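You operate a simulated robot arm through the tools that you are given. There is no shell and no other tool. Be economical: measure what you need, move in short steps, check, and stop when the job is done.

The job below is to be done with a simulated robot arm. You get a single attempt, and the scene is never put back.

Task
Brush off the piano stool and wind its seat right down.
Fine: brush back, fingers out from under the seat; then lay the jeans on it.
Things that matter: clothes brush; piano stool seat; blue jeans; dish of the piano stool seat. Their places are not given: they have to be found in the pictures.

It is judged by the outcome, as a careful person would: the job done as asked, and still so three seconds after it is handed in. It fails if anything else is knocked over, pushed out of place, dropped, spilled or broken.

Robot
A 7-joint arm with a two-finger parallel gripper, fixed in place. Base frame: the origin is at the foot of the arm, x ahead of it, y to its left, z up. Readings come in mm, degrees, newtons and seconds.
With the tool pointing down near the work surface it reaches from about 300 to 740 mm from the base axis. Its first joint turns from -115.0 to 115.0 degrees. Payload 3.91 kg.
Tool frame: the origin (TCP) lies between the finger pads and is the grasp point; the fingertips stand 30 mm ahead of it; z points along the fingers, y is the line along which they close. The gripper opens to 110 mm. The fingers are 20 mm wide and 10 mm thick; the gripper's body (48 by 112 mm) begins 55 mm behind the TCP.
Orientation is that of the tool frame in the base frame, as a unit quaternion [x, y, z, w]. With the fingers straight down and closing along the base's y, the tool's x points along the base's -x, its y along +y and its z along -z.

Tools
- The arm moves only by the tool nudge_tool. Its argument "plan" is a list of rows, each an object of numbers (a shift or turn left out is 0, a gripper value left out holds the last): "x", "y", "z": the shift along the tool's x, y, z in mm; "ax", "ay", "az": the turn, a rotation vector about the tool's x, y, z in degrees; "fingers": the closure, from 0 (fully open) to 1 (shut). In form: [{"x": .., "y": .., "z": .., "ax": .., "ay": .., "az": .., "fingers": ..}, ...]. A call has 1 to 10 rows; each row shifts and turns the commanded pose from where the row before left it, along the tool's axes as they then stand. Rows are played at 5 a second. More than 50 mm and 8.6 degrees between two rows, or a gripper value outside its range, and nothing of the call is played. Where a pose cannot be reached the arm comes as near as it can. A force on the tool above 90 N (or 10 N above the force at the start of the call, whichever is more), or a blocked arm, ends the call early, and 0.2 s more pass. The fingers move at their own pace (about 108 mm/s each) and stop on an object; they squeeze with about 37 N. The grip force told is the motor's: it shows also when the fingers shut on nothing. Time passes only in rows, and 0.2 s behind the last, so rows that do not move let the fingers close. The reply holds the time, the measured pose of the TCP, the force on the tool along the base axes, the opening and the grip force, in the units named above and with some noise.
- Cameras (640 x 400 px; columns grow to the right, rows downward): "scene" is fixed at [399.9, -648.7, 1197.2]; the picture's right is [0.92, 0.40, 0.00], its down [0.38, -0.86, -0.36] and it looks along [-0.14, 0.33, -0.93] (base axes); focal length 348 px, centre (320, 200). "wrist" rides on the gripper at [-36, 0, -57] in the tool frame; the picture's right is [0.00, -1.00, 0.00], its down [0.97, 0.00, -0.24] and it looks along [0.24, 0.00, 0.97] (tool axes); focal length 218 px, centre (320, 200).
- capture(camera): a new picture of that camera. It takes no simulated time.
- slide_trunk(by): slides the trunk up (or, below 0, down) by that many mm; the arm rides with it, the base frame stays. It gives what a move gives, with no picture.
- measure_at(camera, pixels): there is no depth. For up to 12 entries [column, row, z] of the newest picture of that camera ("zoom" is the newest enlarged one), the place [x, y] in the base frame at which the ray of that pixel passes the height z, good to about 2 mm. It takes no simulated time.
- close_up(camera, box): a new picture of the part [left, top, right, bottom] of that camera's present view, enlarged. It takes no simulated time.
- sign_off(): hands the job in; it is judged then, once.

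Keep the steps short. Do not move on a guess: measure, check each grasp and each placing, and mend mistakes. In all there are 80 turns and 54 pictures (those below and enlarged ones count). Leave the gripper open and the arm clear of the work at the hand-in unless told otherwise, and finish with a single line.

The tools are called after "Emit:" as a command line: name --argument value ..., lists and objects as JSON in quotes. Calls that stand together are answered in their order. nudge_tool: Moves the arm, as the interface text tells. Its arguments: {"type":"object","properties":{"plan":{"type":"array"}},"required":["plan"]} The other tools are called the same way: slide_trunk (by) slides the trunk up or down; capture (camera) takes a picture; measure_at (camera, pixels) gives the place at which the rays of pixels pass given heights; close_up (camera, box) takes an enlarged picture of a part of a camera's view; sign_off () hands the job in.

At the start:

```text
time_s: 0.0
tcp_pos: [384.2, -244.9, 698.0]
ee_rot: [0.0, 1.0, 0.0, 0.0]
ft_force: [0.1, 0.1, 0.7]
width: 110.1
grasp_force: 0.0
trunk travel left (down, up): [-450.0, 540.0]
```

scene: 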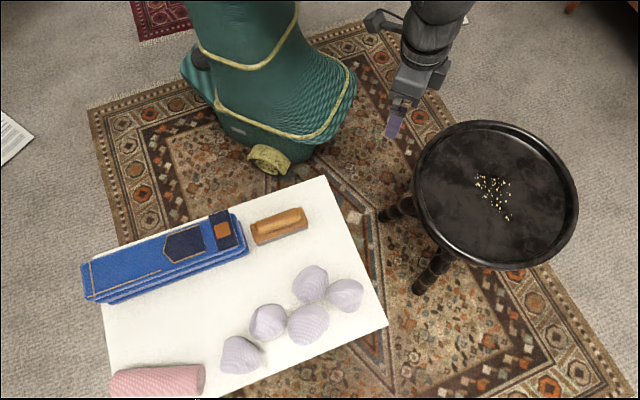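
wrist: 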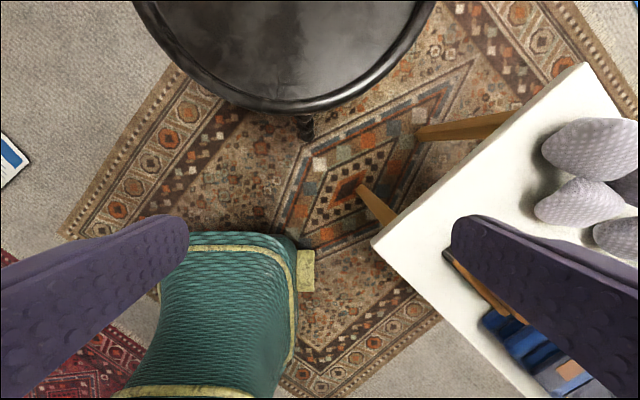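

I can see the stool seat (dark disc, around scene pixel 495,195) with crumbs on it, and the table with the jeans and the brush. I'll enlarge both before measuring.

Emit:
close_up --camera "scene" --box '[370, 100, 610, 300]'

Emit:
close_up --camera "scene" --box '[70, 180, 390, 400]'

Emit:
measure_at --camera "scene" --pixels '[[252, 226, 450], [306, 215, 450], [258, 243, 450], [307, 228, 450], [414, 190, 550], [578, 195, 550], [480, 121, 550], [510, 269, 550], [326, 176, 450], [386, 325, 450], [493, 195, 550], [100, 300, 450]]'

```text
2.00 times, centred on (490, 200) of scene
```

zoom: 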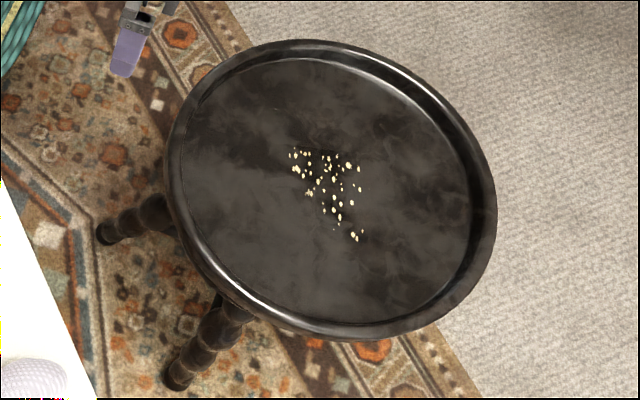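

```text
1.82 times, centred on (230, 290) of scene
```

zoom: 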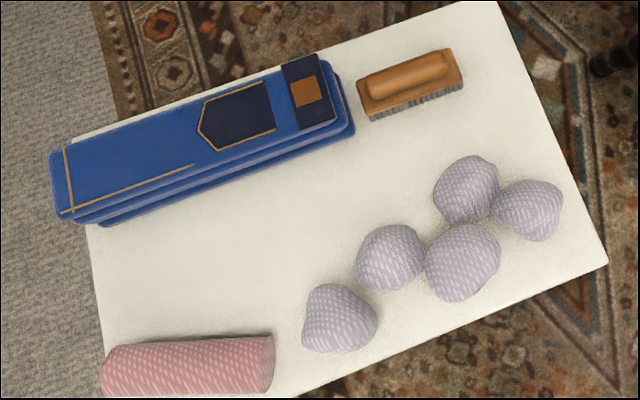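

```text
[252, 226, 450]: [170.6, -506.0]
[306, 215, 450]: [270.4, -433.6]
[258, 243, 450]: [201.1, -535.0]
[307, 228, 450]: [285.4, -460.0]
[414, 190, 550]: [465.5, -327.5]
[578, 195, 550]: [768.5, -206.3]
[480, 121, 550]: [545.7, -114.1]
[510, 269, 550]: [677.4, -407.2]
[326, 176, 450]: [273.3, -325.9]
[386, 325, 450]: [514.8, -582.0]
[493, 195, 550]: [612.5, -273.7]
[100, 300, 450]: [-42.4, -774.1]
```

To find the seat's height I'll compare its near rim in the wrist view with the scene view at several heights.

Emit:
measure_at --camera "wrist" --pixels '[[282, 113, 450], [282, 113, 500], [282, 113, 550], [282, 113, 600], [133, 3, 500], [133, 3, 550], [433, 3, 500], [433, 3, 550], [372, 243, 450], [585, 63, 450], [505, 318, 450]]'

Emit:
measure_at --camera "scene" --pixels '[[414, 190, 500], [414, 190, 600], [578, 195, 500], [578, 195, 600], [480, 121, 500], [480, 121, 600], [510, 269, 500], [510, 269, 600], [430, 145, 500], [430, 145, 550], [430, 145, 600], [440, 240, 500]]'

```text
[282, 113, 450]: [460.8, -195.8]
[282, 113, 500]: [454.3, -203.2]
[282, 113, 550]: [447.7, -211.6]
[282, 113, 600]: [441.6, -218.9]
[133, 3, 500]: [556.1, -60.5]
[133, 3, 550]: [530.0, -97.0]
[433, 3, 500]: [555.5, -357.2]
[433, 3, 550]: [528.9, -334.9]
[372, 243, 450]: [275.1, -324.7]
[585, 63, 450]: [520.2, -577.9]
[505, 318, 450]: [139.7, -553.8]
```

```text
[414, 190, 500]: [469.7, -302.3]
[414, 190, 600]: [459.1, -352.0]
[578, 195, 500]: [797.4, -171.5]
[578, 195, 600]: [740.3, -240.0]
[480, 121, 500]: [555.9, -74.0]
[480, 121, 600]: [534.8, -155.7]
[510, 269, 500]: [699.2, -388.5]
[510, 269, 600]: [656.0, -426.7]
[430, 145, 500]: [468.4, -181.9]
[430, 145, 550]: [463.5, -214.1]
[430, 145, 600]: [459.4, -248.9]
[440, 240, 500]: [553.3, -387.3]
```

Seat rim comes out near z≈455, with its centre around (648,-200) and radius about 185. I'll move over the seat at the present height (well clear) to look into it.

Emit:
nudge_tool --plan '[{"x": -45, "y": 9}, {"x": -45, "y": 9}, {"x": -45, "y": 9}, {"x": -45, "y": 9}, {"x": -36, "y": 9}]'

Emit:
capture --camera "wrist"

```text
time_s: 1.2
tcp_pos: [598.0, -202.0, 696.9]
ee_rot: [0.001, 1.0, 0.0, 0.0]
ft_force: [-0.3, 0.0, 0.2]
width: 110.0
grasp_force: 0.2
trunk travel left (down, up): [-450.0, 540.0]
```

```text
49 pictures are left
```

wrist: 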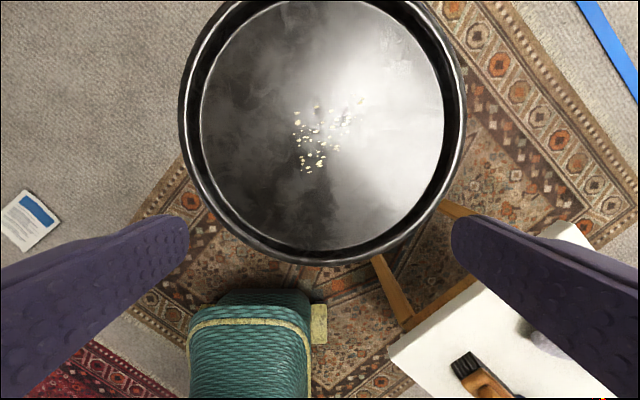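

Emit:
measure_at --camera "wrist" --pixels '[[180, 110, 455], [466, 110, 455], [322, 264, 455], [180, 110, 480], [466, 110, 480], [322, 264, 480], [200, 110, 440], [444, 110, 440], [322, 249, 440], [297, 112, 440], [358, 100, 440], [308, 172, 440]]'

Emit:
measure_at --camera "scene" --pixels '[[480, 176, 440], [508, 220, 440], [480, 176, 460], [508, 220, 460], [480, 176, 480], [508, 220, 480], [414, 190, 460], [578, 195, 460], [414, 190, 480], [578, 195, 480], [480, 121, 480], [510, 269, 480]]'

Emit:
close_up --camera "wrist" --box '[170, 0, 480, 280]'

```text
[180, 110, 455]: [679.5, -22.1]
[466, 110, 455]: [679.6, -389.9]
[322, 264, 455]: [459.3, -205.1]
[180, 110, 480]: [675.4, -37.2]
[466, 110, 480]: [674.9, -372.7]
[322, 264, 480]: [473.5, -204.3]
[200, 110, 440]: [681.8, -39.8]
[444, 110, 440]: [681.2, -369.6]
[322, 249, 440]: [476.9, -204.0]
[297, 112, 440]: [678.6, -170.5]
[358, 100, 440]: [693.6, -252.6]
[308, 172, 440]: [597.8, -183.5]
```

```text
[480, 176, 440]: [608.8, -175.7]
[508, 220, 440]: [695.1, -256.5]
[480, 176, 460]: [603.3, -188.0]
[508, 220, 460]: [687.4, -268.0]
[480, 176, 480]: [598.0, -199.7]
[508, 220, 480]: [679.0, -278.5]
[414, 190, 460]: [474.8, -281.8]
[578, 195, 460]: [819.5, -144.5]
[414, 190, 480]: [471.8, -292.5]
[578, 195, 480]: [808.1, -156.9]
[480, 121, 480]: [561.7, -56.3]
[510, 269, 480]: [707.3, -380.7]
```

```text
1.43 times, centred on (325, 140) of wrist
```

zoom: 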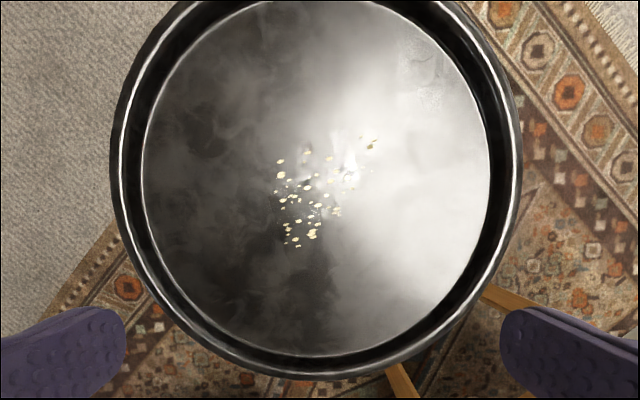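

The crumbs lie at about z=440 in the dish, centre ≈(645,-205), and the rim stands to ≈455. Next I'll go high over to the brush near (225,-480).

Emit:
nudge_tool --plan '[{"x": 37, "y": -27.8}, {"x": 37, "y": -27.8}, {"x": 37, "y": -27.8}, {"x": 37, "y": -27.8}, {"x": 37, "y": -27.8}, {"x": 37, "y": -27.8}, {"x": 37, "y": -27.8}, {"x": 37, "y": -27.8}, {"x": 37, "y": -27.8}, {"x": 37, "y": -27.8}]'

Emit:
nudge_tool --plan '[{"az": -7.2}, {"az": -7.2}, {"az": -7.2}, {"az": -7.2}, {"az": -7.2}]'

Emit:
capture --camera "wrist"

```text
time_s: 3.4
tcp_pos: [227.9, -478.6, 698.9]
ee_rot: [0.0, 1.0, 0.0, 0.0]
ft_force: [0.1, 0.0, 0.7]
width: 109.9
grasp_force: 0.1
trunk travel left (down, up): [-450.0, 540.0]
```

```text
time_s: 4.6
tcp_pos: [228.8, -478.7, 697.6]
ee_rot: [-0.31, 0.951, 0.001, 0.0]
ft_force: [-0.2, 0.5, -0.7]
width: 110.0
grasp_force: 0.0
trunk travel left (down, up): [-450.0, 540.0]
```

```text
47 pictures are left
```

wrist: 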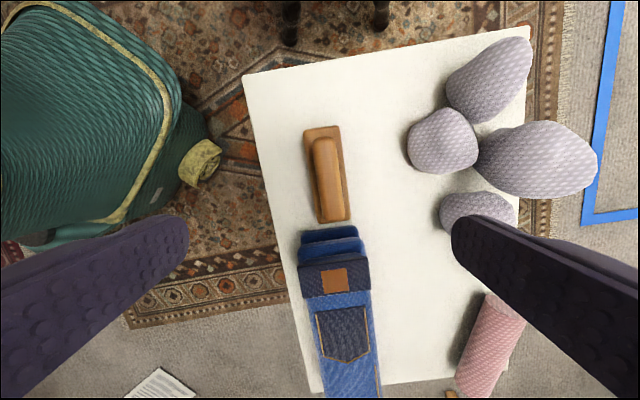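

Emit:
measure_at --camera "wrist" --pixels '[[304, 129, 475], [339, 126, 475], [350, 219, 475], [319, 222, 475], [323, 138, 495], [338, 207, 495], [316, 140, 495], [333, 138, 495], [323, 209, 495], [345, 205, 495]]'

Emit:
measure_at --camera "scene" --pixels '[[250, 219, 475], [303, 204, 475], [308, 226, 450], [258, 244, 450], [257, 229, 475], [308, 216, 475], [250, 219, 465], [308, 216, 465]]'

Emit:
close_up --camera "scene" --box '[230, 185, 330, 255]'

```text
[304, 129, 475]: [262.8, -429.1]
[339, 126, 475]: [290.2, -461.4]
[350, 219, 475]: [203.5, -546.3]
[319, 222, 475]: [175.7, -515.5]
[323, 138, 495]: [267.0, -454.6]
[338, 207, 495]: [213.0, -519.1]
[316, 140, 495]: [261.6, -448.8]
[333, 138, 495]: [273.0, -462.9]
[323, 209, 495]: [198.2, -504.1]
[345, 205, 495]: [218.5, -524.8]
```

```text
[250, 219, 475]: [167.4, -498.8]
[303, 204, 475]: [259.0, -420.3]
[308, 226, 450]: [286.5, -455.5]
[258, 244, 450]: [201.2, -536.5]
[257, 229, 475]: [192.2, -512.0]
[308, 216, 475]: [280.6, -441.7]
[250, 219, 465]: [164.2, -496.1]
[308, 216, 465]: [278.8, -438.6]
```

```text
5.71 times, centred on (280, 220) of scene
```

zoom: 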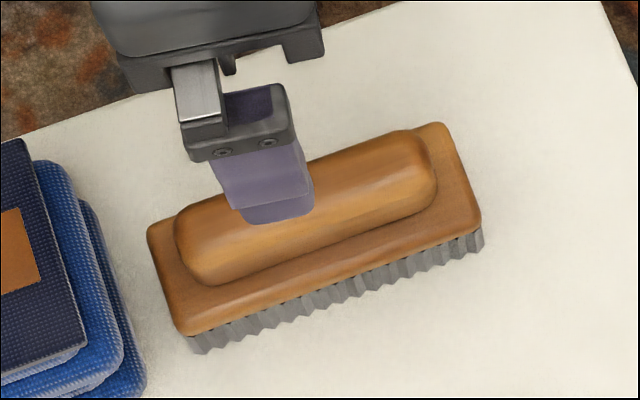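

Emit:
measure_at --camera "scene" --pixels '[[250.6, 224.9, 475], [300.5, 206.9, 475], [308, 223.9, 475], [255.8, 242.8, 475], [250.6, 224.9, 465], [300.5, 206.9, 465], [308, 223.9, 465], [255.8, 242.8, 465]]'

Emit:
measure_at --camera "wrist" --pixels '[[304, 129, 465], [339, 126, 465], [350, 219, 465], [319, 222, 465]]'

```text
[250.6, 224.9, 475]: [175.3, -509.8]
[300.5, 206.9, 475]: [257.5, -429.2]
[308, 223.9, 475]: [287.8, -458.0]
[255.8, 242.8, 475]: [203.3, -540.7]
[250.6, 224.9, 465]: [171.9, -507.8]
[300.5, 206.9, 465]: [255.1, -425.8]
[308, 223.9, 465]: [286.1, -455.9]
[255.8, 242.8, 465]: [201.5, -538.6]
```

```text
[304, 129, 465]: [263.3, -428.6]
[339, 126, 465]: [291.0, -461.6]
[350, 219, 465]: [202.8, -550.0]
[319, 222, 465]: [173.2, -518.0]
```

Brush: centre ≈(232,-486), lying at 45°, board top ≈476 and handle on top. I'll turn a further 9°, centre over it and come down partway.

Emit:
nudge_tool --plan '[{"az": -4.5}, {"az": -4.5}, {"x": 2.8, "y": -7.8, "z": 30}, {"z": 45}, {"z": 45}, {"z": 30}]'

Emit:
capture --camera "wrist"

Emit:
close_up --camera "scene" --box '[230, 175, 330, 255]'

```text
time_s: 6.0
tcp_pos: [231.3, -485.6, 548.3]
ee_rot: [-0.383, 0.924, 0.0, -0.001]
ft_force: [0.0, 0.6, 0.1]
width: 110.0
grasp_force: 0.1
trunk travel left (down, up): [-450.0, 540.0]
```

```text
45 pictures are left
```

wrist: 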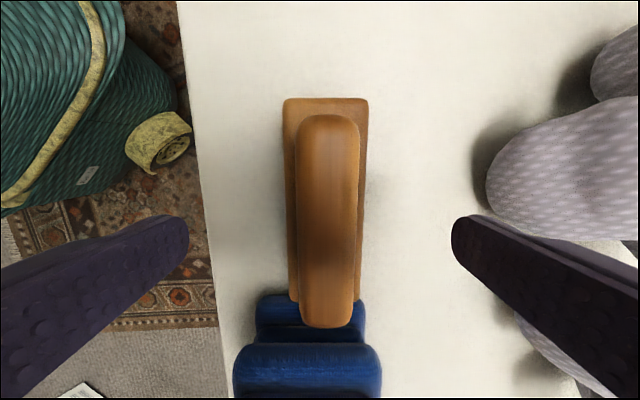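

```text
5.00 times, centred on (280, 215) of scene
```

zoom: 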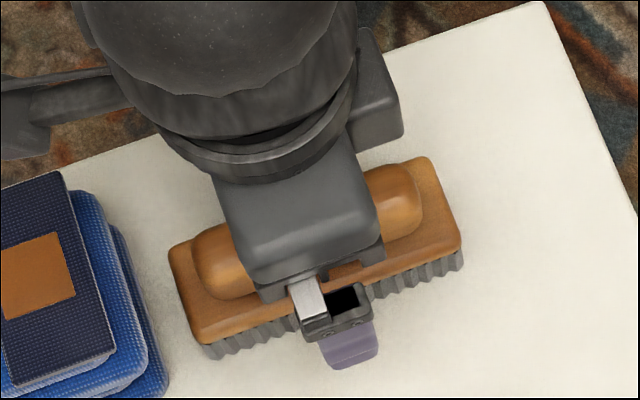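

Emit:
measure_at --camera "wrist" --pixels '[[284, 99, 476], [368, 98, 476], [290, 300, 476], [365, 300, 476], [300, 118, 495], [357, 118, 495], [300, 325, 495], [352, 325, 495]]'

```text
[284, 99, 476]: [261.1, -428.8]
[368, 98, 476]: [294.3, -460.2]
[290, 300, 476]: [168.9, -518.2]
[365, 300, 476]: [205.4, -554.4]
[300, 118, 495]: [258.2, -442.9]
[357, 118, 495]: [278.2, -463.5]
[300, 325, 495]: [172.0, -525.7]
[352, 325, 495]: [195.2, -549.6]
```

Handle centre is near (231,-490), so I shift a few mm, lower until the tips are about at the board top, and close.

Emit:
nudge_tool --plan '[{"x": 3.2, "y": -3.2, "z": 18}, {"z": 19}, {"fingers": 1}, {"fingers": 1}, {"fingers": 1}, {"fingers": 1}]'

Emit:
close_up --camera "scene" --box '[230, 175, 330, 255]'

```text
time_s: 7.4
tcp_pos: [231.8, -490.0, 511.4]
ee_rot: [-0.383, 0.924, 0.0, 0.0]
ft_force: [0.2, -0.5, -0.2]
width: 44.0
grasp_force: 37.3
trunk travel left (down, up): [-450.0, 540.0]
```

```text
5.00 times, centred on (280, 215) of scene
```

zoom: 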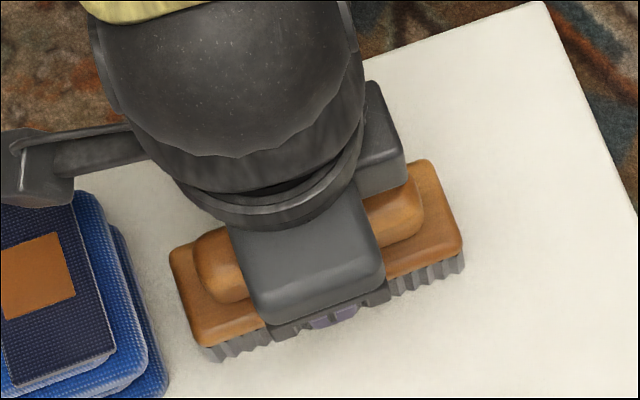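

The fingers stopped at 44 mm, which is the board itself, perhaps only at the tips. I'll open, go 8 mm deeper, regrip and lift.

Emit:
nudge_tool --plan '[{"fingers": 0.5}, {"fingers": 0.5}, {"z": 8}, {"fingers": 1}, {"fingers": 1}, {"fingers": 1}]'

Emit:
nudge_tool --plan '[{"z": -15}, {"z": -45}, {"z": -50}, {"z": -50}]'

Emit:
capture --camera "wrist"

Emit:
capture --camera "scene"

```text
time_s: 8.8
tcp_pos: [231.9, -490.7, 503.7]
ee_rot: [-0.382, 0.924, 0.0, 0.0]
ft_force: [0.0, -0.1, 0.9]
width: 44.4
grasp_force: 37.1
trunk travel left (down, up): [-450.0, 540.0]
```

```text
time_s: 9.8
tcp_pos: [231.2, -491.1, 663.6]
ee_rot: [-0.382, 0.924, 0.0, 0.0]
ft_force: [-0.2, 0.6, -1.5]
width: 44.5
grasp_force: 37.1
trunk travel left (down, up): [-450.0, 540.0]
```

```text
42 pictures are left
```

wrist: 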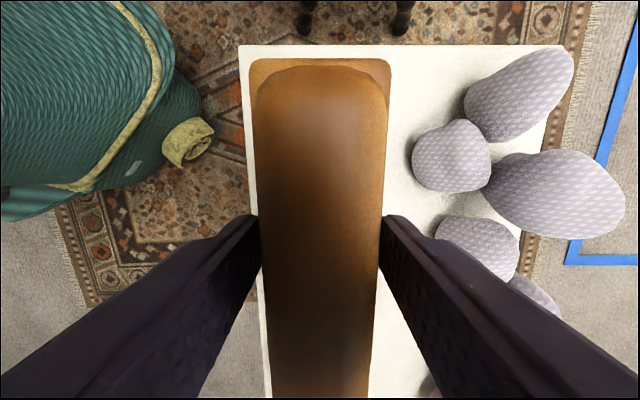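

```text
41 pictures are left
```

scene: 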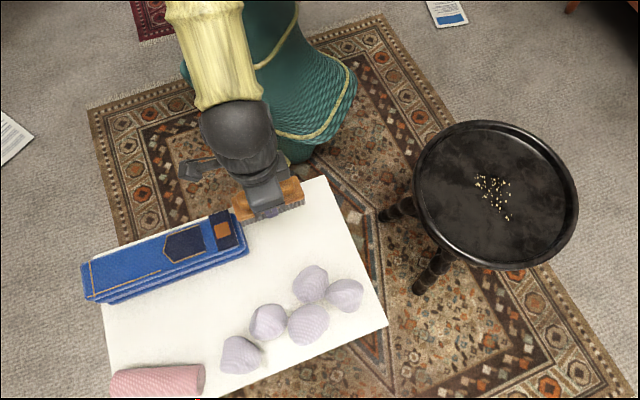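

The brush is held firmly; its bristle ends are 53.7 mm below the TCP. I'll turn it back to lie along base x and carry it to (648,-305), on the -y side of the crumbs, still high.

Emit:
nudge_tool --plan '[{"az": 7.5}, {"az": 7.5}, {"az": 7.5}, {"az": 7.5}, {"az": 7.5}, {"az": 7.5}]'

Emit:
nudge_tool --plan '[{"x": -41.7, "y": 18.6}, {"x": -41.7, "y": 18.6}, {"x": -41.7, "y": 18.6}, {"x": -41.7, "y": 18.6}, {"x": -41.7, "y": 18.6}, {"x": -41.7, "y": 18.6}, {"x": -41.7, "y": 18.6}, {"x": -41.7, "y": 18.6}, {"x": -41.7, "y": 18.6}, {"x": -41.7, "y": 18.6}]'

Emit:
nudge_tool --plan '[{"z": 40}, {"z": 40}, {"z": 40}, {"z": 30}]'

Emit:
close_up --camera "scene" --box '[370, 100, 610, 300]'

```text
time_s: 11.2
tcp_pos: [231.6, -490.6, 663.2]
ee_rot: [0.002, 1.0, 0.0, 0.0]
ft_force: [0.1, 0.2, -0.8]
width: 44.2
grasp_force: 36.9
trunk travel left (down, up): [-450.0, 540.0]
```

```text
time_s: 13.4
tcp_pos: [650.8, -303.8, 664.1]
ee_rot: [0.0, 1.0, 0.0, -0.001]
ft_force: [0.4, -0.7, 0.2]
width: 44.6
grasp_force: 37.4
trunk travel left (down, up): [-450.0, 540.0]
```

```text
time_s: 14.4
tcp_pos: [650.8, -304.7, 512.3]
ee_rot: [0.0, 1.0, 0.0, 0.0]
ft_force: [0.1, 1.1, -0.9]
width: 44.3
grasp_force: 37.5
trunk travel left (down, up): [-450.0, 540.0]
```

```text
2.00 times, centred on (490, 200) of scene
```

zoom: 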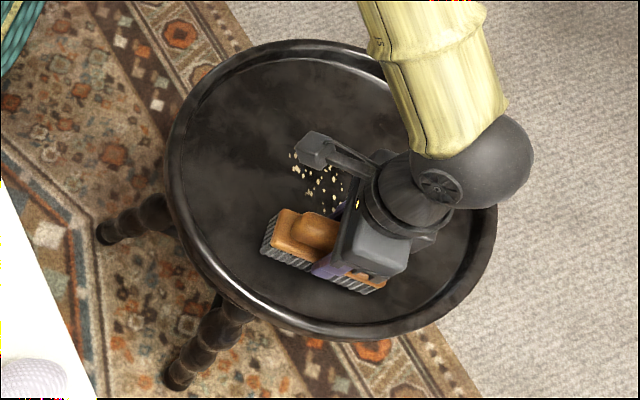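

The brush is inside the dish, on the -y side of the crumbs. I lower slowly to feel the floor.

Emit:
nudge_tool --plan '[{"z": 10}, {"z": 4}, {"z": 2}, {"z": 2}]'

```text
time_s: 15.4
tcp_pos: [650.4, -303.9, 497.6]
ee_rot: [0.0, 1.0, 0.0, 0.001]
ft_force: [-1.4, 5.0, 13.4]
width: 44.4
grasp_force: 37.6
trunk travel left (down, up): [-450.0, 540.0]
```

Contact at 13 N. Now I sweep towards +y through the crumbs at that light pressure.

Emit:
nudge_tool --plan '[{"y": 20}, {"y": 25}, {"y": 25}, {"y": 25}, {"y": 25}, {"y": 25}, {"y": 25}, {"y": 25}, {"y": 20}]'

Emit:
close_up --camera "scene" --box '[370, 100, 610, 300]'

```text
time_s: 17.4
tcp_pos: [648.7, -90.1, 496.2]
ee_rot: [0.0, 1.0, 0.0, 0.001]
ft_force: [-0.2, -6.4, 21.2]
width: 44.3
grasp_force: 36.8
trunk travel left (down, up): [-450.0, 540.0]
```

```text
2.00 times, centred on (490, 200) of scene
```

zoom: 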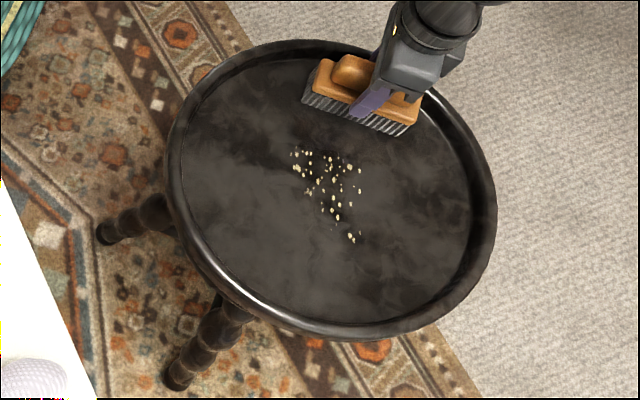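

The crumbs look unmoved so far; perhaps the stroke must carry on out over the rim. I finish the stroke, rising over the rim.

Emit:
nudge_tool --plan '[{"y": 15}, {"y": 15, "z": -6}, {"y": 15, "z": -8}, {"y": 20, "z": -6}, {"y": 20, "z": -3}, {"y": 20}]'

Emit:
close_up --camera "scene" --box '[430, 130, 550, 240]'

```text
time_s: 18.8
tcp_pos: [649.1, 13.7, 518.6]
ee_rot: [0.002, 1.0, -0.001, 0.0]
ft_force: [1.5, -23.1, -0.5]
width: 46.1
grasp_force: 37.3
trunk travel left (down, up): [-450.0, 540.0]
```

```text
3.64 times, centred on (490, 185) of scene
```

zoom: 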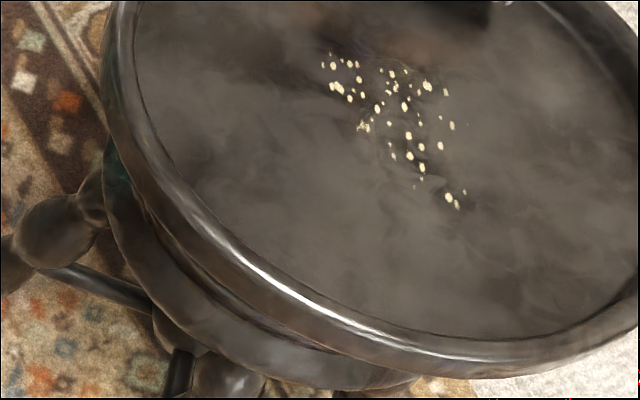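

There's a 23 N sideways force, so something is touching the rim. I need the whole picture.

Emit:
capture --camera "scene"

Emit:
capture --camera "wrist"

```text
37 pictures are left
```

scene: 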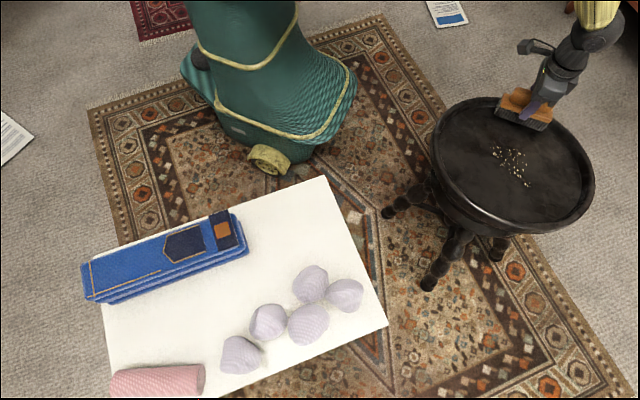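

```text
36 pictures are left
```

wrist: 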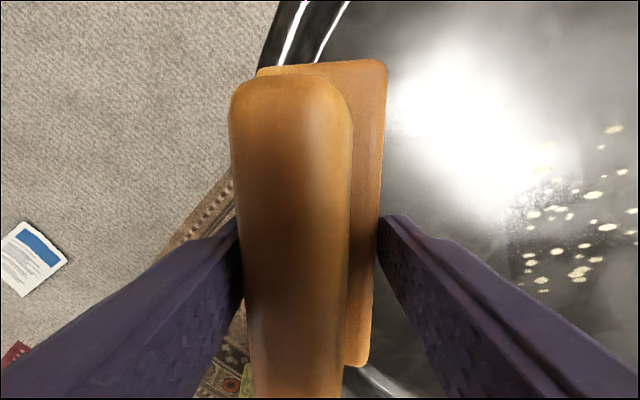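

The rim has been caught and the stool is tipping. I ease back slowly along -y so it settles on its feet.

Emit:
nudge_tool --plan '[{"y": -6}, {"y": -6}, {"y": -6}, {"y": -6}, {"y": -6}, {"y": -6}, {"y": -6}, {"y": -6}, {"y": -6}, {"y": -6}]'

Emit:
capture --camera "scene"

```text
time_s: 21.0
tcp_pos: [647.8, -51.9, 518.3]
ee_rot: [0.002, 1.0, -0.002, -0.001]
ft_force: [1.0, -33.6, 3.2]
width: 46.3
grasp_force: 37.0
trunk travel left (down, up): [-450.0, 540.0]
```

```text
35 pictures are left
```

scene: 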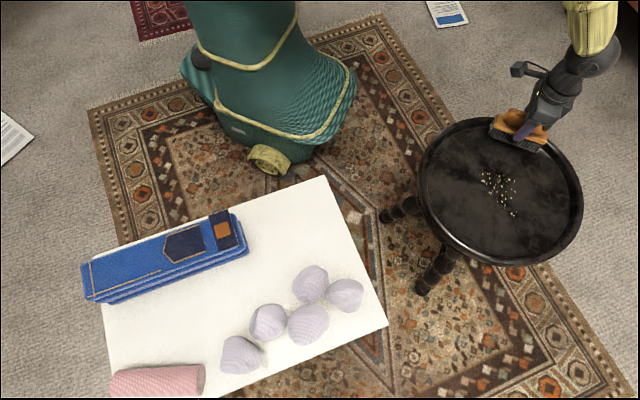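

It is coming back nearly level. I continue easing back.

Emit:
nudge_tool --plan '[{"y": -5}, {"y": -5}, {"y": -5}, {"y": -5}, {"y": -5}, {"y": -5}]'

Emit:
capture --camera "scene"

Emit:
capture --camera "wrist"

```text
time_s: 22.4
tcp_pos: [649.4, -73.6, 517.4]
ee_rot: [0.0, 1.0, 0.001, 0.0]
ft_force: [-0.4, -0.3, -0.9]
width: 46.2
grasp_force: 37.0
trunk travel left (down, up): [-450.0, 540.0]
```

```text
34 pictures are left
```

scene: 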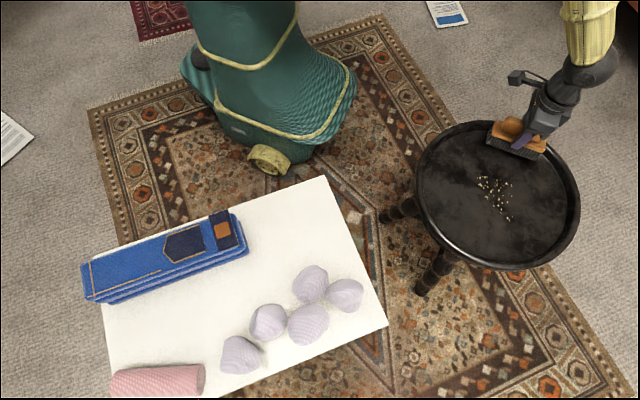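

```text
33 pictures are left
```

wrist: 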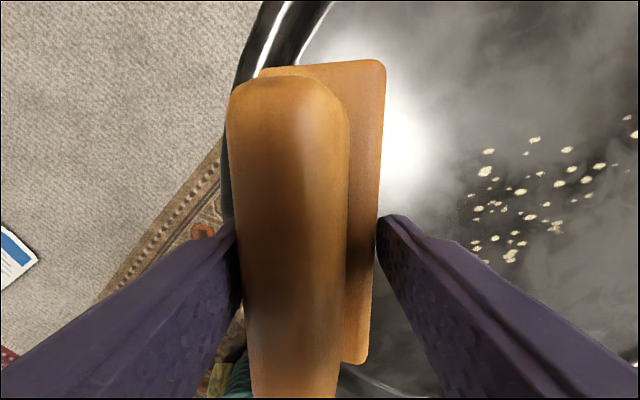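

The stool stands again (moved only ~2 px), but the brush has rolled in the grip. I'll move to the middle, set it flat on the dish floor to square it, and find the floor height there.

Emit:
nudge_tool --plan '[{"y": -30}, {"y": -35}, {"y": -35}, {"y": -32}, {"z": 10}, {"z": 4}, {"z": 3}, {"z": 3}]'

```text
time_s: 24.2
tcp_pos: [648.0, -207.3, 498.4]
ee_rot: [0.001, 1.0, 0.0, 0.001]
ft_force: [0.0, -3.0, 7.7]
width: 44.9
grasp_force: 37.0
trunk travel left (down, up): [-450.0, 540.0]
```

Emit:
nudge_tool --plan '[{"fingers": 0.5}, {"fingers": 0.5}, {"z": 2}, {"fingers": 1}, {"fingers": 1}, {"fingers": 1}]'

Emit:
nudge_tool --plan '[{"z": 3}, {"z": 2}]'

Emit:
capture --camera "wrist"

Emit:
close_up --camera "scene" --box '[430, 130, 550, 240]'

```text
time_s: 25.6
tcp_pos: [649.6, -206.4, 495.6]
ee_rot: [0.0, 1.0, 0.0, 0.0]
ft_force: [0.1, -0.2, -0.2]
width: 44.3
grasp_force: 37.3
trunk travel left (down, up): [-450.0, 540.0]
```

```text
time_s: 26.2
tcp_pos: [649.5, -206.0, 496.2]
ee_rot: [0.0, 1.0, -0.001, 0.002]
ft_force: [-8.2, 1.9, 28.7]
width: 44.4
grasp_force: 37.3
trunk travel left (down, up): [-450.0, 540.0]
```

```text
32 pictures are left
```

wrist: 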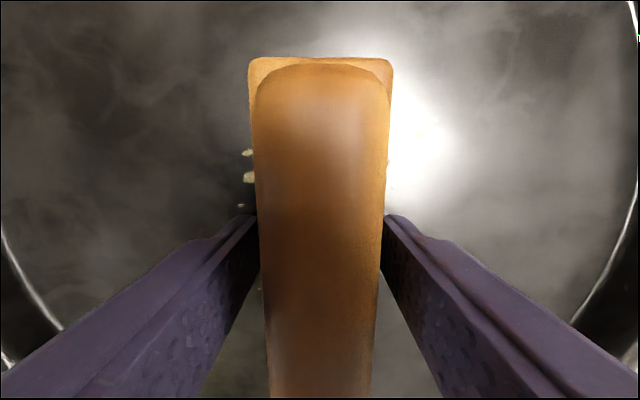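

```text
3.64 times, centred on (490, 185) of scene
```

zoom: 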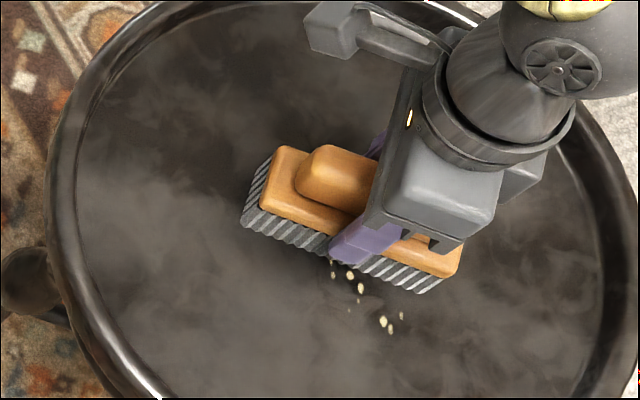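

Squared up again, pressing 28 N on the floor. I'll do a short stroke in +y, staying away from the rim, then back to the -y side, and see what becomes of the crumbs.

Emit:
nudge_tool --plan '[{"y": 25, "z": -1}, {"y": 25}, {"y": 25}, {"y": 25}, {"y": -25}, {"y": -30}, {"y": -30}, {"y": -40}, {"y": -40}, {"y": -40}]'

Emit:
close_up --camera "scene" --box '[430, 130, 550, 240]'

```text
time_s: 28.4
tcp_pos: [651.1, -312.1, 492.6]
ee_rot: [0.001, 1.0, -0.001, 0.0]
ft_force: [-4.1, 1.3, 13.7]
width: 44.5
grasp_force: 36.9
trunk travel left (down, up): [-450.0, 540.0]
```

```text
3.64 times, centred on (490, 185) of scene
```

zoom: 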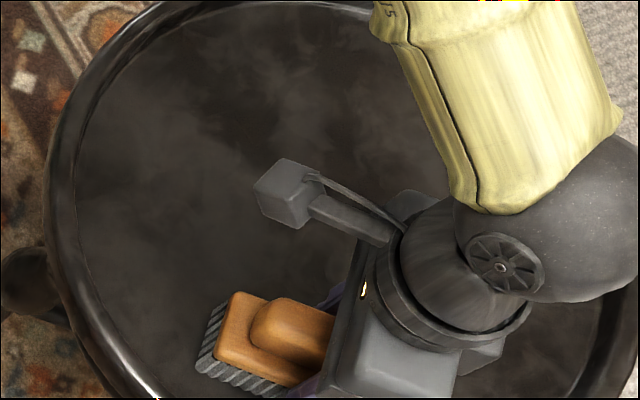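

The crumbs have gone from the left part. I lift clear and look at the whole dish.

Emit:
nudge_tool --plan '[{"z": -30}, {"z": -45}, {"z": -45}, {"z": -45}, {"x": 40, "y": -20}, {"x": 45, "y": -20}]'

Emit:
capture --camera "scene"

Emit:
capture --camera "wrist"

```text
time_s: 29.8
tcp_pos: [564.6, -352.3, 659.8]
ee_rot: [0.001, 1.0, 0.001, 0.0]
ft_force: [-0.7, -0.3, 0.0]
width: 44.2
grasp_force: 37.3
trunk travel left (down, up): [-450.0, 540.0]
```

```text
29 pictures are left
```

scene: 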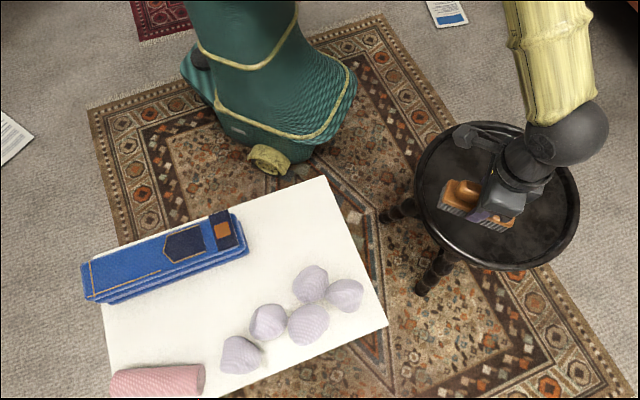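

```text
28 pictures are left
```

wrist: 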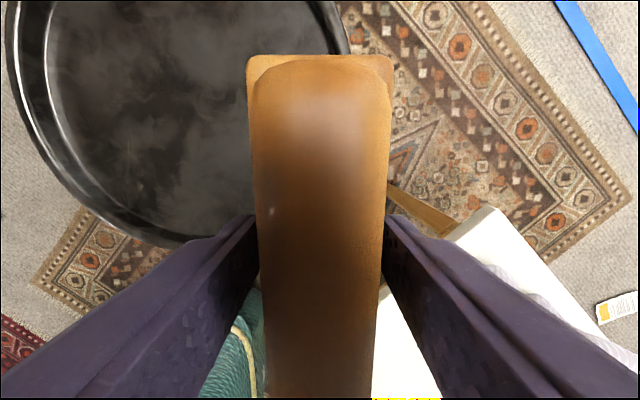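

The visible dish is clean. I carry the brush back to over its old place and turn it to 45° again.

Emit:
nudge_tool --plan '[{"x": 41.6, "y": -17.2}, {"x": 41.6, "y": -17.2}, {"x": 41.6, "y": -17.2}, {"x": 41.6, "y": -17.2}, {"x": 41.6, "y": -17.2}, {"x": 41.6, "y": -17.2}, {"x": 41.6, "y": -17.2}, {"x": 41.6, "y": -17.2}]'

Emit:
nudge_tool --plan '[{"az": -7.5}, {"az": -7.5}, {"az": -7.5}, {"az": -7.5}, {"az": -7.5}, {"az": -7.5}, {"z": 30}]'

Emit:
capture --camera "scene"

```text
time_s: 31.6
tcp_pos: [230.7, -490.0, 654.3]
ee_rot: [0.0, 1.0, -0.001, 0.001]
ft_force: [0.4, 0.0, -0.5]
width: 44.2
grasp_force: 37.0
trunk travel left (down, up): [-450.0, 540.0]
```

```text
time_s: 33.2
tcp_pos: [232.1, -488.7, 627.3]
ee_rot: [-0.383, 0.924, 0.0, 0.001]
ft_force: [-0.3, -0.6, -0.7]
width: 44.4
grasp_force: 36.4
trunk travel left (down, up): [-450.0, 540.0]
```

```text
27 pictures are left
```

scene: 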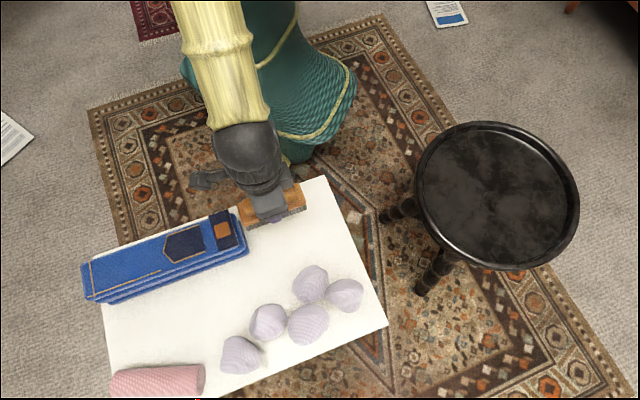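

The dish is clean. Now I lower the brush onto the table at its old spot.

Emit:
nudge_tool --plan '[{"x": 1, "y": -1, "z": 45}, {"z": 45}, {"z": 25}, {"z": 5}, {"z": 3}]'

```text
time_s: 34.4
tcp_pos: [232.1, -491.2, 505.4]
ee_rot: [-0.383, 0.924, 0.0, 0.0]
ft_force: [-1.1, -0.2, -1.1]
width: 44.2
grasp_force: 36.6
trunk travel left (down, up): [-450.0, 540.0]
```

Emit:
nudge_tool --plan '[{"z": 1.5}, {"z": 1}]'

```text
time_s: 35.0
tcp_pos: [231.9, -490.1, 502.2]
ee_rot: [-0.382, 0.924, -0.001, 0.0]
ft_force: [0.8, -0.3, -0.7]
width: 44.4
grasp_force: 36.9
trunk travel left (down, up): [-450.0, 540.0]
```

Emit:
nudge_tool --plan '[{"z": 1.5}, {"z": 1}]'

```text
time_s: 35.6
tcp_pos: [230.8, -490.7, 501.9]
ee_rot: [-0.383, 0.924, -0.001, 0.0]
ft_force: [-2.9, 3.3, 16.3]
width: 44.5
grasp_force: 37.3
trunk travel left (down, up): [-450.0, 540.0]
```

Touching the table now (16 N). I relieve the pressure, release, and rise.

Emit:
nudge_tool --plan '[{"z": -1.5}, {"fingers": 0.5}, {"fingers": 0}, {"fingers": 0}, {"z": -40}, {"z": -50}, {"z": -50}, {"z": -40}]'

Emit:
capture --camera "wrist"

```text
time_s: 37.4
tcp_pos: [232.7, -490.8, 680.4]
ee_rot: [-0.383, 0.924, 0.0, 0.0]
ft_force: [0.3, 0.0, 0.1]
width: 110.3
grasp_force: 0.0
trunk travel left (down, up): [-450.0, 540.0]
```

```text
26 pictures are left
```

wrist: 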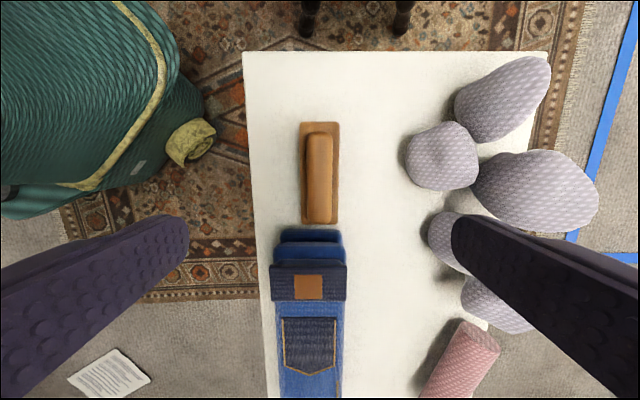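

The brush lies back in its place at the same angle. Now the winding: I go over the rim at about (505,-307), turning the tool so the fingers will close radially across the rim.

Emit:
nudge_tool --plan '[{"x": -40.4, "y": -7.9}, {"x": -40.4, "y": -7.9}, {"x": -40.4, "y": -7.9}, {"x": -40.4, "y": -7.9}, {"x": -40.4, "y": -7.9}, {"x": -40.4, "y": -7.9}, {"x": -40.4, "y": -7.9}, {"x": -40.4, "y": -7.9}]'

Emit:
nudge_tool --plan '[{"az": -8}, {"az": -8}, {"az": -8}, {"az": -8}, {"az": -8}, {"az": -8}, {"az": -8}, {"az": -8}, {"az": -8}, {"az": -8}]'

Emit:
nudge_tool --plan '[{"z": 40}, {"z": 40}]'

Emit:
capture --camera "wrist"

Emit:
close_up --camera "scene" --box '[370, 100, 610, 300]'

```text
time_s: 39.2
tcp_pos: [507.2, -309.0, 679.1]
ee_rot: [-0.382, 0.924, 0.0, -0.001]
ft_force: [0.6, 0.5, -0.9]
width: 110.2
grasp_force: 0.1
trunk travel left (down, up): [-450.0, 540.0]
```

```text
time_s: 41.4
tcp_pos: [504.4, -308.2, 679.8]
ee_rot: [0.887, -0.461, 0.0, 0.0]
ft_force: [-1.2, -0.4, -0.8]
width: 109.8
grasp_force: 0.0
trunk travel left (down, up): [-450.0, 540.0]
```

```text
time_s: 42.0
tcp_pos: [505.0, -309.5, 600.7]
ee_rot: [0.887, -0.462, 0.0, 0.0]
ft_force: [-0.6, -0.2, 0.3]
width: 110.2
grasp_force: 0.1
trunk travel left (down, up): [-450.0, 540.0]
```

```text
25 pictures are left
```

wrist: 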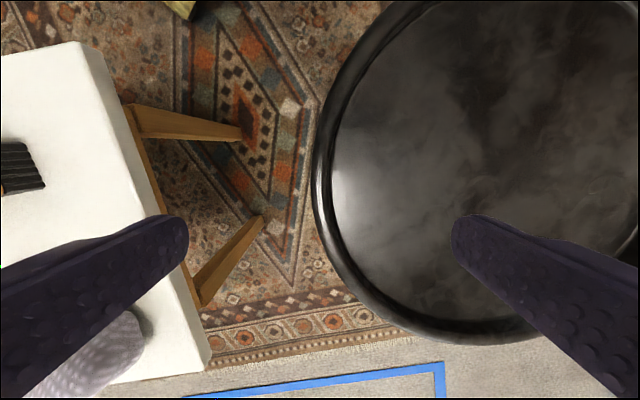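

```text
2.00 times, centred on (490, 200) of scene
```

zoom: 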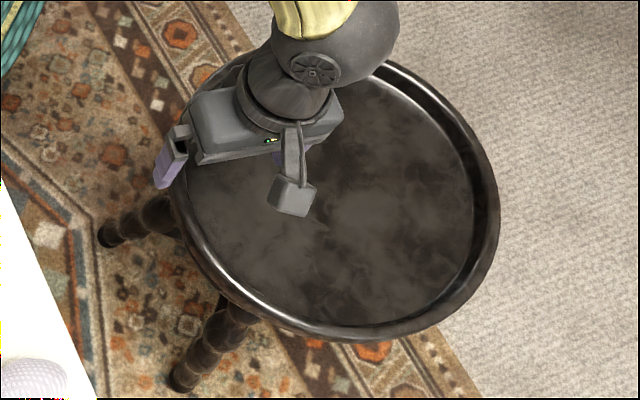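

I measure several points of the rim's outer and inner edges to fit the seat centre.

Emit:
measure_at --camera "wrist" --pixels '[[313, 190, 455], [322, 110, 455], [353, 50, 455], [344, 272, 455], [400, 326, 455], [490, 346, 455], [329, 180, 443], [343, 95, 443], [440, 313, 443], [355, 268, 443], [318, 180, 457], [372, 300, 457]]'

Emit:
measure_at --camera "scene" --pixels '[[415.5, 190, 455], [579.5, 195, 455], [481, 121.5, 455], [511.5, 270, 455]]'

```text
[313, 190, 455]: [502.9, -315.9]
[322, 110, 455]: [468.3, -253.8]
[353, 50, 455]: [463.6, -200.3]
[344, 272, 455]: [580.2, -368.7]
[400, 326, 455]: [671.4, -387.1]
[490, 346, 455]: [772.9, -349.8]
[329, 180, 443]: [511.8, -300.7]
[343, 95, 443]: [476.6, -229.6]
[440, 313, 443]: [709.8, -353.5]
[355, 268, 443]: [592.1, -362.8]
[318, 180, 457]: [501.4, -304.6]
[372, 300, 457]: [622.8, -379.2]
```

```text
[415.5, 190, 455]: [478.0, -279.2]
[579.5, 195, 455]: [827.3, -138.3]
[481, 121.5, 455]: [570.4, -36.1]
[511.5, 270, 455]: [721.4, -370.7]
```

Seat centre ≈(649,-205), outer radius 185, so mid-rim radius ≈176. I trim the position and go down so that the tips come to about z=447, one finger inside and one outside the rim.

Emit:
nudge_tool --plan '[{"x": -2.9, "y": -2, "z": 40}, {"z": 45}, {"z": 30}, {"z": 6}, {"z": 2}]'

Emit:
close_up --camera "wrist" --box '[120, 50, 560, 325]'

```text
time_s: 43.2
tcp_pos: [505.4, -304.2, 477.4]
ee_rot: [0.887, -0.462, 0.0, 0.0]
ft_force: [-0.5, -0.1, 0.6]
width: 109.8
grasp_force: 0.1
trunk travel left (down, up): [-450.0, 540.0]
```

```text
1.45 times, centred on (340, 188) of wrist
```

zoom: 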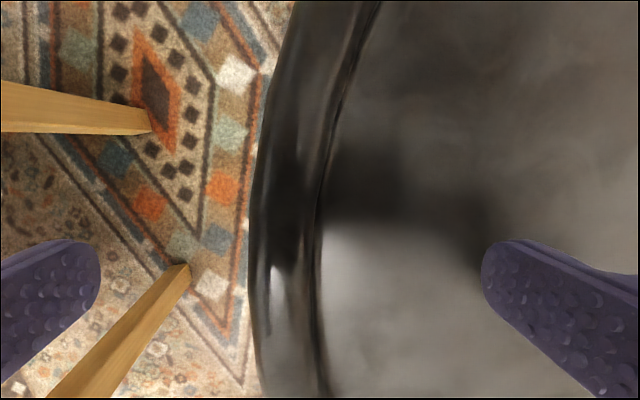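

The rim sits centred between the fingers. I close.

Emit:
nudge_tool --plan '[{"fingers": 1}, {"fingers": 1}, {"fingers": 1}, {"fingers": 1}]'

```text
time_s: 44.2
tcp_pos: [500.5, -305.4, 478.2]
ee_rot: [0.886, -0.463, -0.002, 0.002]
ft_force: [-25.4, -13.5, 4.9]
width: 18.5
grasp_force: 37.2
trunk travel left (down, up): [-450.0, 540.0]
```

Rim gripped (18.5 mm), but with a ~29 N outward pull, so the grip centre is about 4–5 mm too far in. I relieve that and turn clockwise a little (24°), watching the forces.

Emit:
nudge_tool --plan '[{"y": 5}, {"x": -12.55, "y": -0.44, "az": 4}, {"x": -12.55, "y": -0.44, "az": 4}, {"x": -25.05, "y": -1.75, "az": 8}, {"x": -25.05, "y": -1.75, "az": 8}]'

Emit:
close_up --camera "scene" --box '[370, 100, 610, 300]'

```text
time_s: 45.4
tcp_pos: [472.1, -235.1, 476.7]
ee_rot: [0.772, -0.635, -0.002, -0.001]
ft_force: [-8.6, 2.1, 0.7]
width: 18.4
grasp_force: 37.2
trunk travel left (down, up): [-450.0, 540.0]
```

```text
2.00 times, centred on (490, 200) of scene
```

zoom: 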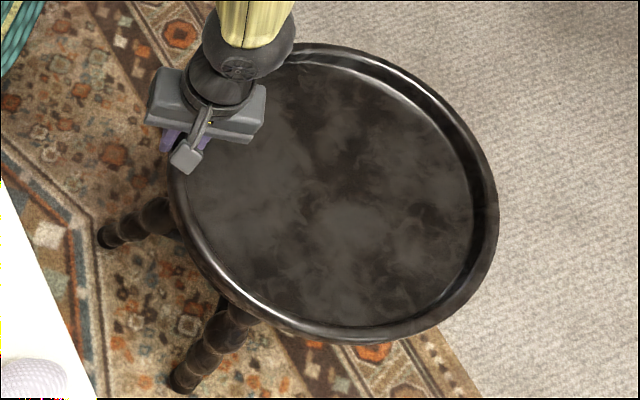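

The seat turns easily with small forces and the legs stay put. Another 80° clockwise.

Emit:
nudge_tool --plan '[{"x": -25.05, "y": -1.75, "az": 8}, {"x": -25.05, "y": -1.75, "az": 8}, {"x": -25.05, "y": -1.75, "az": 8}, {"x": -25.05, "y": -1.75, "az": 8}, {"x": -25.05, "y": -1.75, "az": 8}, {"x": -25.05, "y": -1.75, "az": 8}, {"x": -25.05, "y": -1.75, "az": 8}, {"x": -25.05, "y": -1.75, "az": 8}, {"x": -25.05, "y": -1.75, "az": 8}, {"x": -25.05, "y": -1.75, "az": 8}]'

```text
time_s: 47.6
tcp_pos: [583.7, -33.6, 476.1]
ee_rot: [-0.181, 0.983, 0.0, -0.001]
ft_force: [12.9, -16.5, 0.0]
width: 18.5
grasp_force: 37.1
trunk travel left (down, up): [-450.0, 540.0]
```

Still free. I continue 48° more with a slight inward trim, then look.

Emit:
nudge_tool --plan '[{"x": -25.05, "y": -3, "az": 8}, {"x": -25.05, "y": -2.5, "az": 8}, {"x": -25.05, "y": -1.75, "az": 8}, {"x": -25.05, "y": -1.75, "az": 8}, {"x": -25.05, "y": -1.75, "az": 8}, {"x": -25.05, "y": -1.75, "az": 8}]'

Emit:
capture --camera "scene"

```text
time_s: 49.0
tcp_pos: [730.2, -45.5, 474.9]
ee_rot: [0.235, 0.972, -0.001, -0.001]
ft_force: [7.9, 8.9, -0.6]
width: 18.0
grasp_force: 36.6
trunk travel left (down, up): [-450.0, 540.0]
```

```text
21 pictures are left
```

scene: 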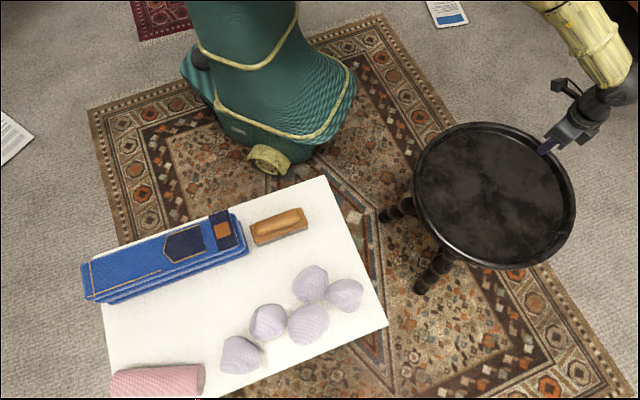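

Clockwise is lowering it: 3.3 mm for 152° (≈8 mm a turn), with very small torque. Gripping stroke by stroke would be slow, so I'll let go, lift out, square the tool, and try pressing closed fingertips on the dish floor, walking round a small circle to spin it.

Emit:
nudge_tool --plan '[{"fingers": 0.5}, {"fingers": 0.5}, {"z": -40}, {"z": -40, "az": -7}, {"az": -7}, {"az": -7}, {"az": -6}, {"fingers": 1}, {"fingers": 1}, {"fingers": 1}]'

```text
time_s: 51.2
tcp_pos: [729.7, -45.7, 557.1]
ee_rot: [0.0, 1.0, 0.0, 0.0]
ft_force: [-0.1, -0.3, -0.7]
width: 0.0
grasp_force: 35.9
trunk travel left (down, up): [-450.0, 540.0]
```

Emit:
nudge_tool --plan '[{"x": 27, "y": -35}, {"x": 27, "y": -35}, {"x": 27, "y": -34}, {"z": 40}, {"z": 38}, {"z": 4}, {"z": 4}, {"z": 3}]'

```text
time_s: 53.0
tcp_pos: [650.2, -148.8, 467.6]
ee_rot: [0.001, 1.0, 0.001, 0.0]
ft_force: [-0.5, -0.4, 0.9]
width: 0.0
grasp_force: 36.9
trunk travel left (down, up): [-450.0, 540.0]
```

No contact yet with tips at 437.6; a bit lower.

Emit:
nudge_tool --plan '[{"z": 2}, {"z": 2}, {"z": 2}]'

```text
time_s: 53.8
tcp_pos: [650.5, -149.5, 462.7]
ee_rot: [0.0, 1.0, 0.0, -0.001]
ft_force: [0.5, 0.9, -0.3]
width: 0.0
grasp_force: 37.5
trunk travel left (down, up): [-450.0, 540.0]
```

Emit:
nudge_tool --plan '[{"z": 2}, {"z": 2}, {"z": 2}, {"z": 2}, {"z": 2}, {"z": 2}]'

```text
time_s: 55.2
tcp_pos: [653.9, -147.6, 460.4]
ee_rot: [0.001, 1.0, -0.001, 0.011]
ft_force: [2.2, 11.6, 60.4]
width: 0.1
grasp_force: 37.0
trunk travel left (down, up): [-450.0, 540.0]
```

Floor met at tip z≈431 (60 N now), so the seat went down about 10 mm already. I ease to ~40 N and try a quarter circle clockwise.

Emit:
nudge_tool --plan '[{"z": -4}, {"x": -21, "y": -4.2, "z": 0.7}, {"x": -17.9, "y": -11.9, "z": 0.7}, {"x": -11.9, "y": -17.9, "z": 0.7}, {"x": -4.2, "y": -21, "z": 0.7}]'

Emit:
close_up --camera "scene" --box '[370, 100, 610, 300]'

```text
time_s: 56.4
tcp_pos: [703.0, -202.0, 457.2]
ee_rot: [0.0, 1.0, -0.001, 0.006]
ft_force: [6.0, 11.3, 27.3]
width: 0.3
grasp_force: 36.9
out of reach, approached as far as the arm can: row 5
trunk travel left (down, up): [-450.0, 540.0]
```

```text
2.00 times, centred on (490, 200) of scene
```

zoom: 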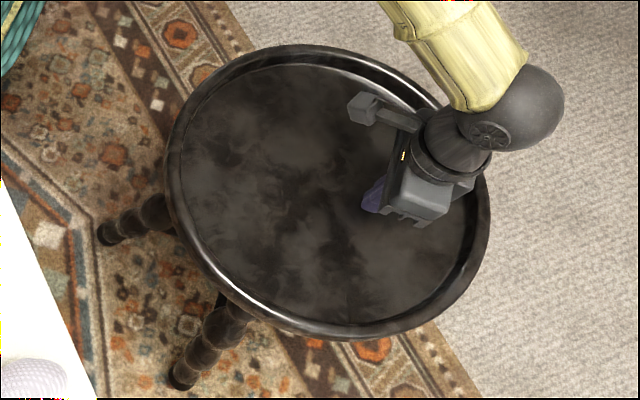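

It works: the tips followed the seat 3 mm lower in the quarter turn at a steady 27 N. I go round one whole turn at radius 50, lowering 1.5 mm per row.

Emit:
nudge_tool --plan '[{"x": 16.7, "y": -34, "z": 1.5}, {"x": 34, "y": -17.7, "z": 1.5}, {"x": 36.5, "y": 11.5, "z": 1.5}, {"x": 17.7, "y": 33.9, "z": 1.5}, {"x": -11.5, "y": 36.5, "z": 1.5}, {"x": -33.9, "y": 17.7, "z": 1.5}, {"x": -36.5, "y": -11.5, "z": 1.5}, {"x": -17.7, "y": -33.9, "z": 1.5}]'

Emit:
close_up --camera "scene" --box '[370, 100, 610, 300]'

```text
time_s: 57.1
tcp_pos: [646.1, -272.5, 458.4]
ee_rot: [0.011, 1.0, -0.009, 0.008]
ft_force: [-9.5, -15.5, 18.2]
width: 0.1
grasp_force: 37.0
trunk travel left (down, up): [-450.0, 540.0]
stopped in row 3: the force on the tool passed its limit (the readings are from after the stop); the commanded pose is now the measured one
```

```text
2.00 times, centred on (490, 200) of scene
```

zoom: 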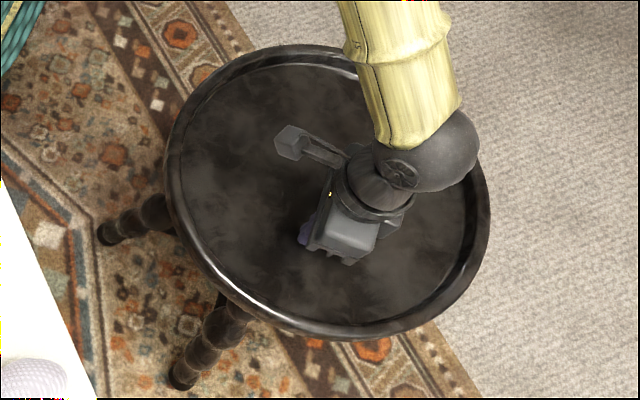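

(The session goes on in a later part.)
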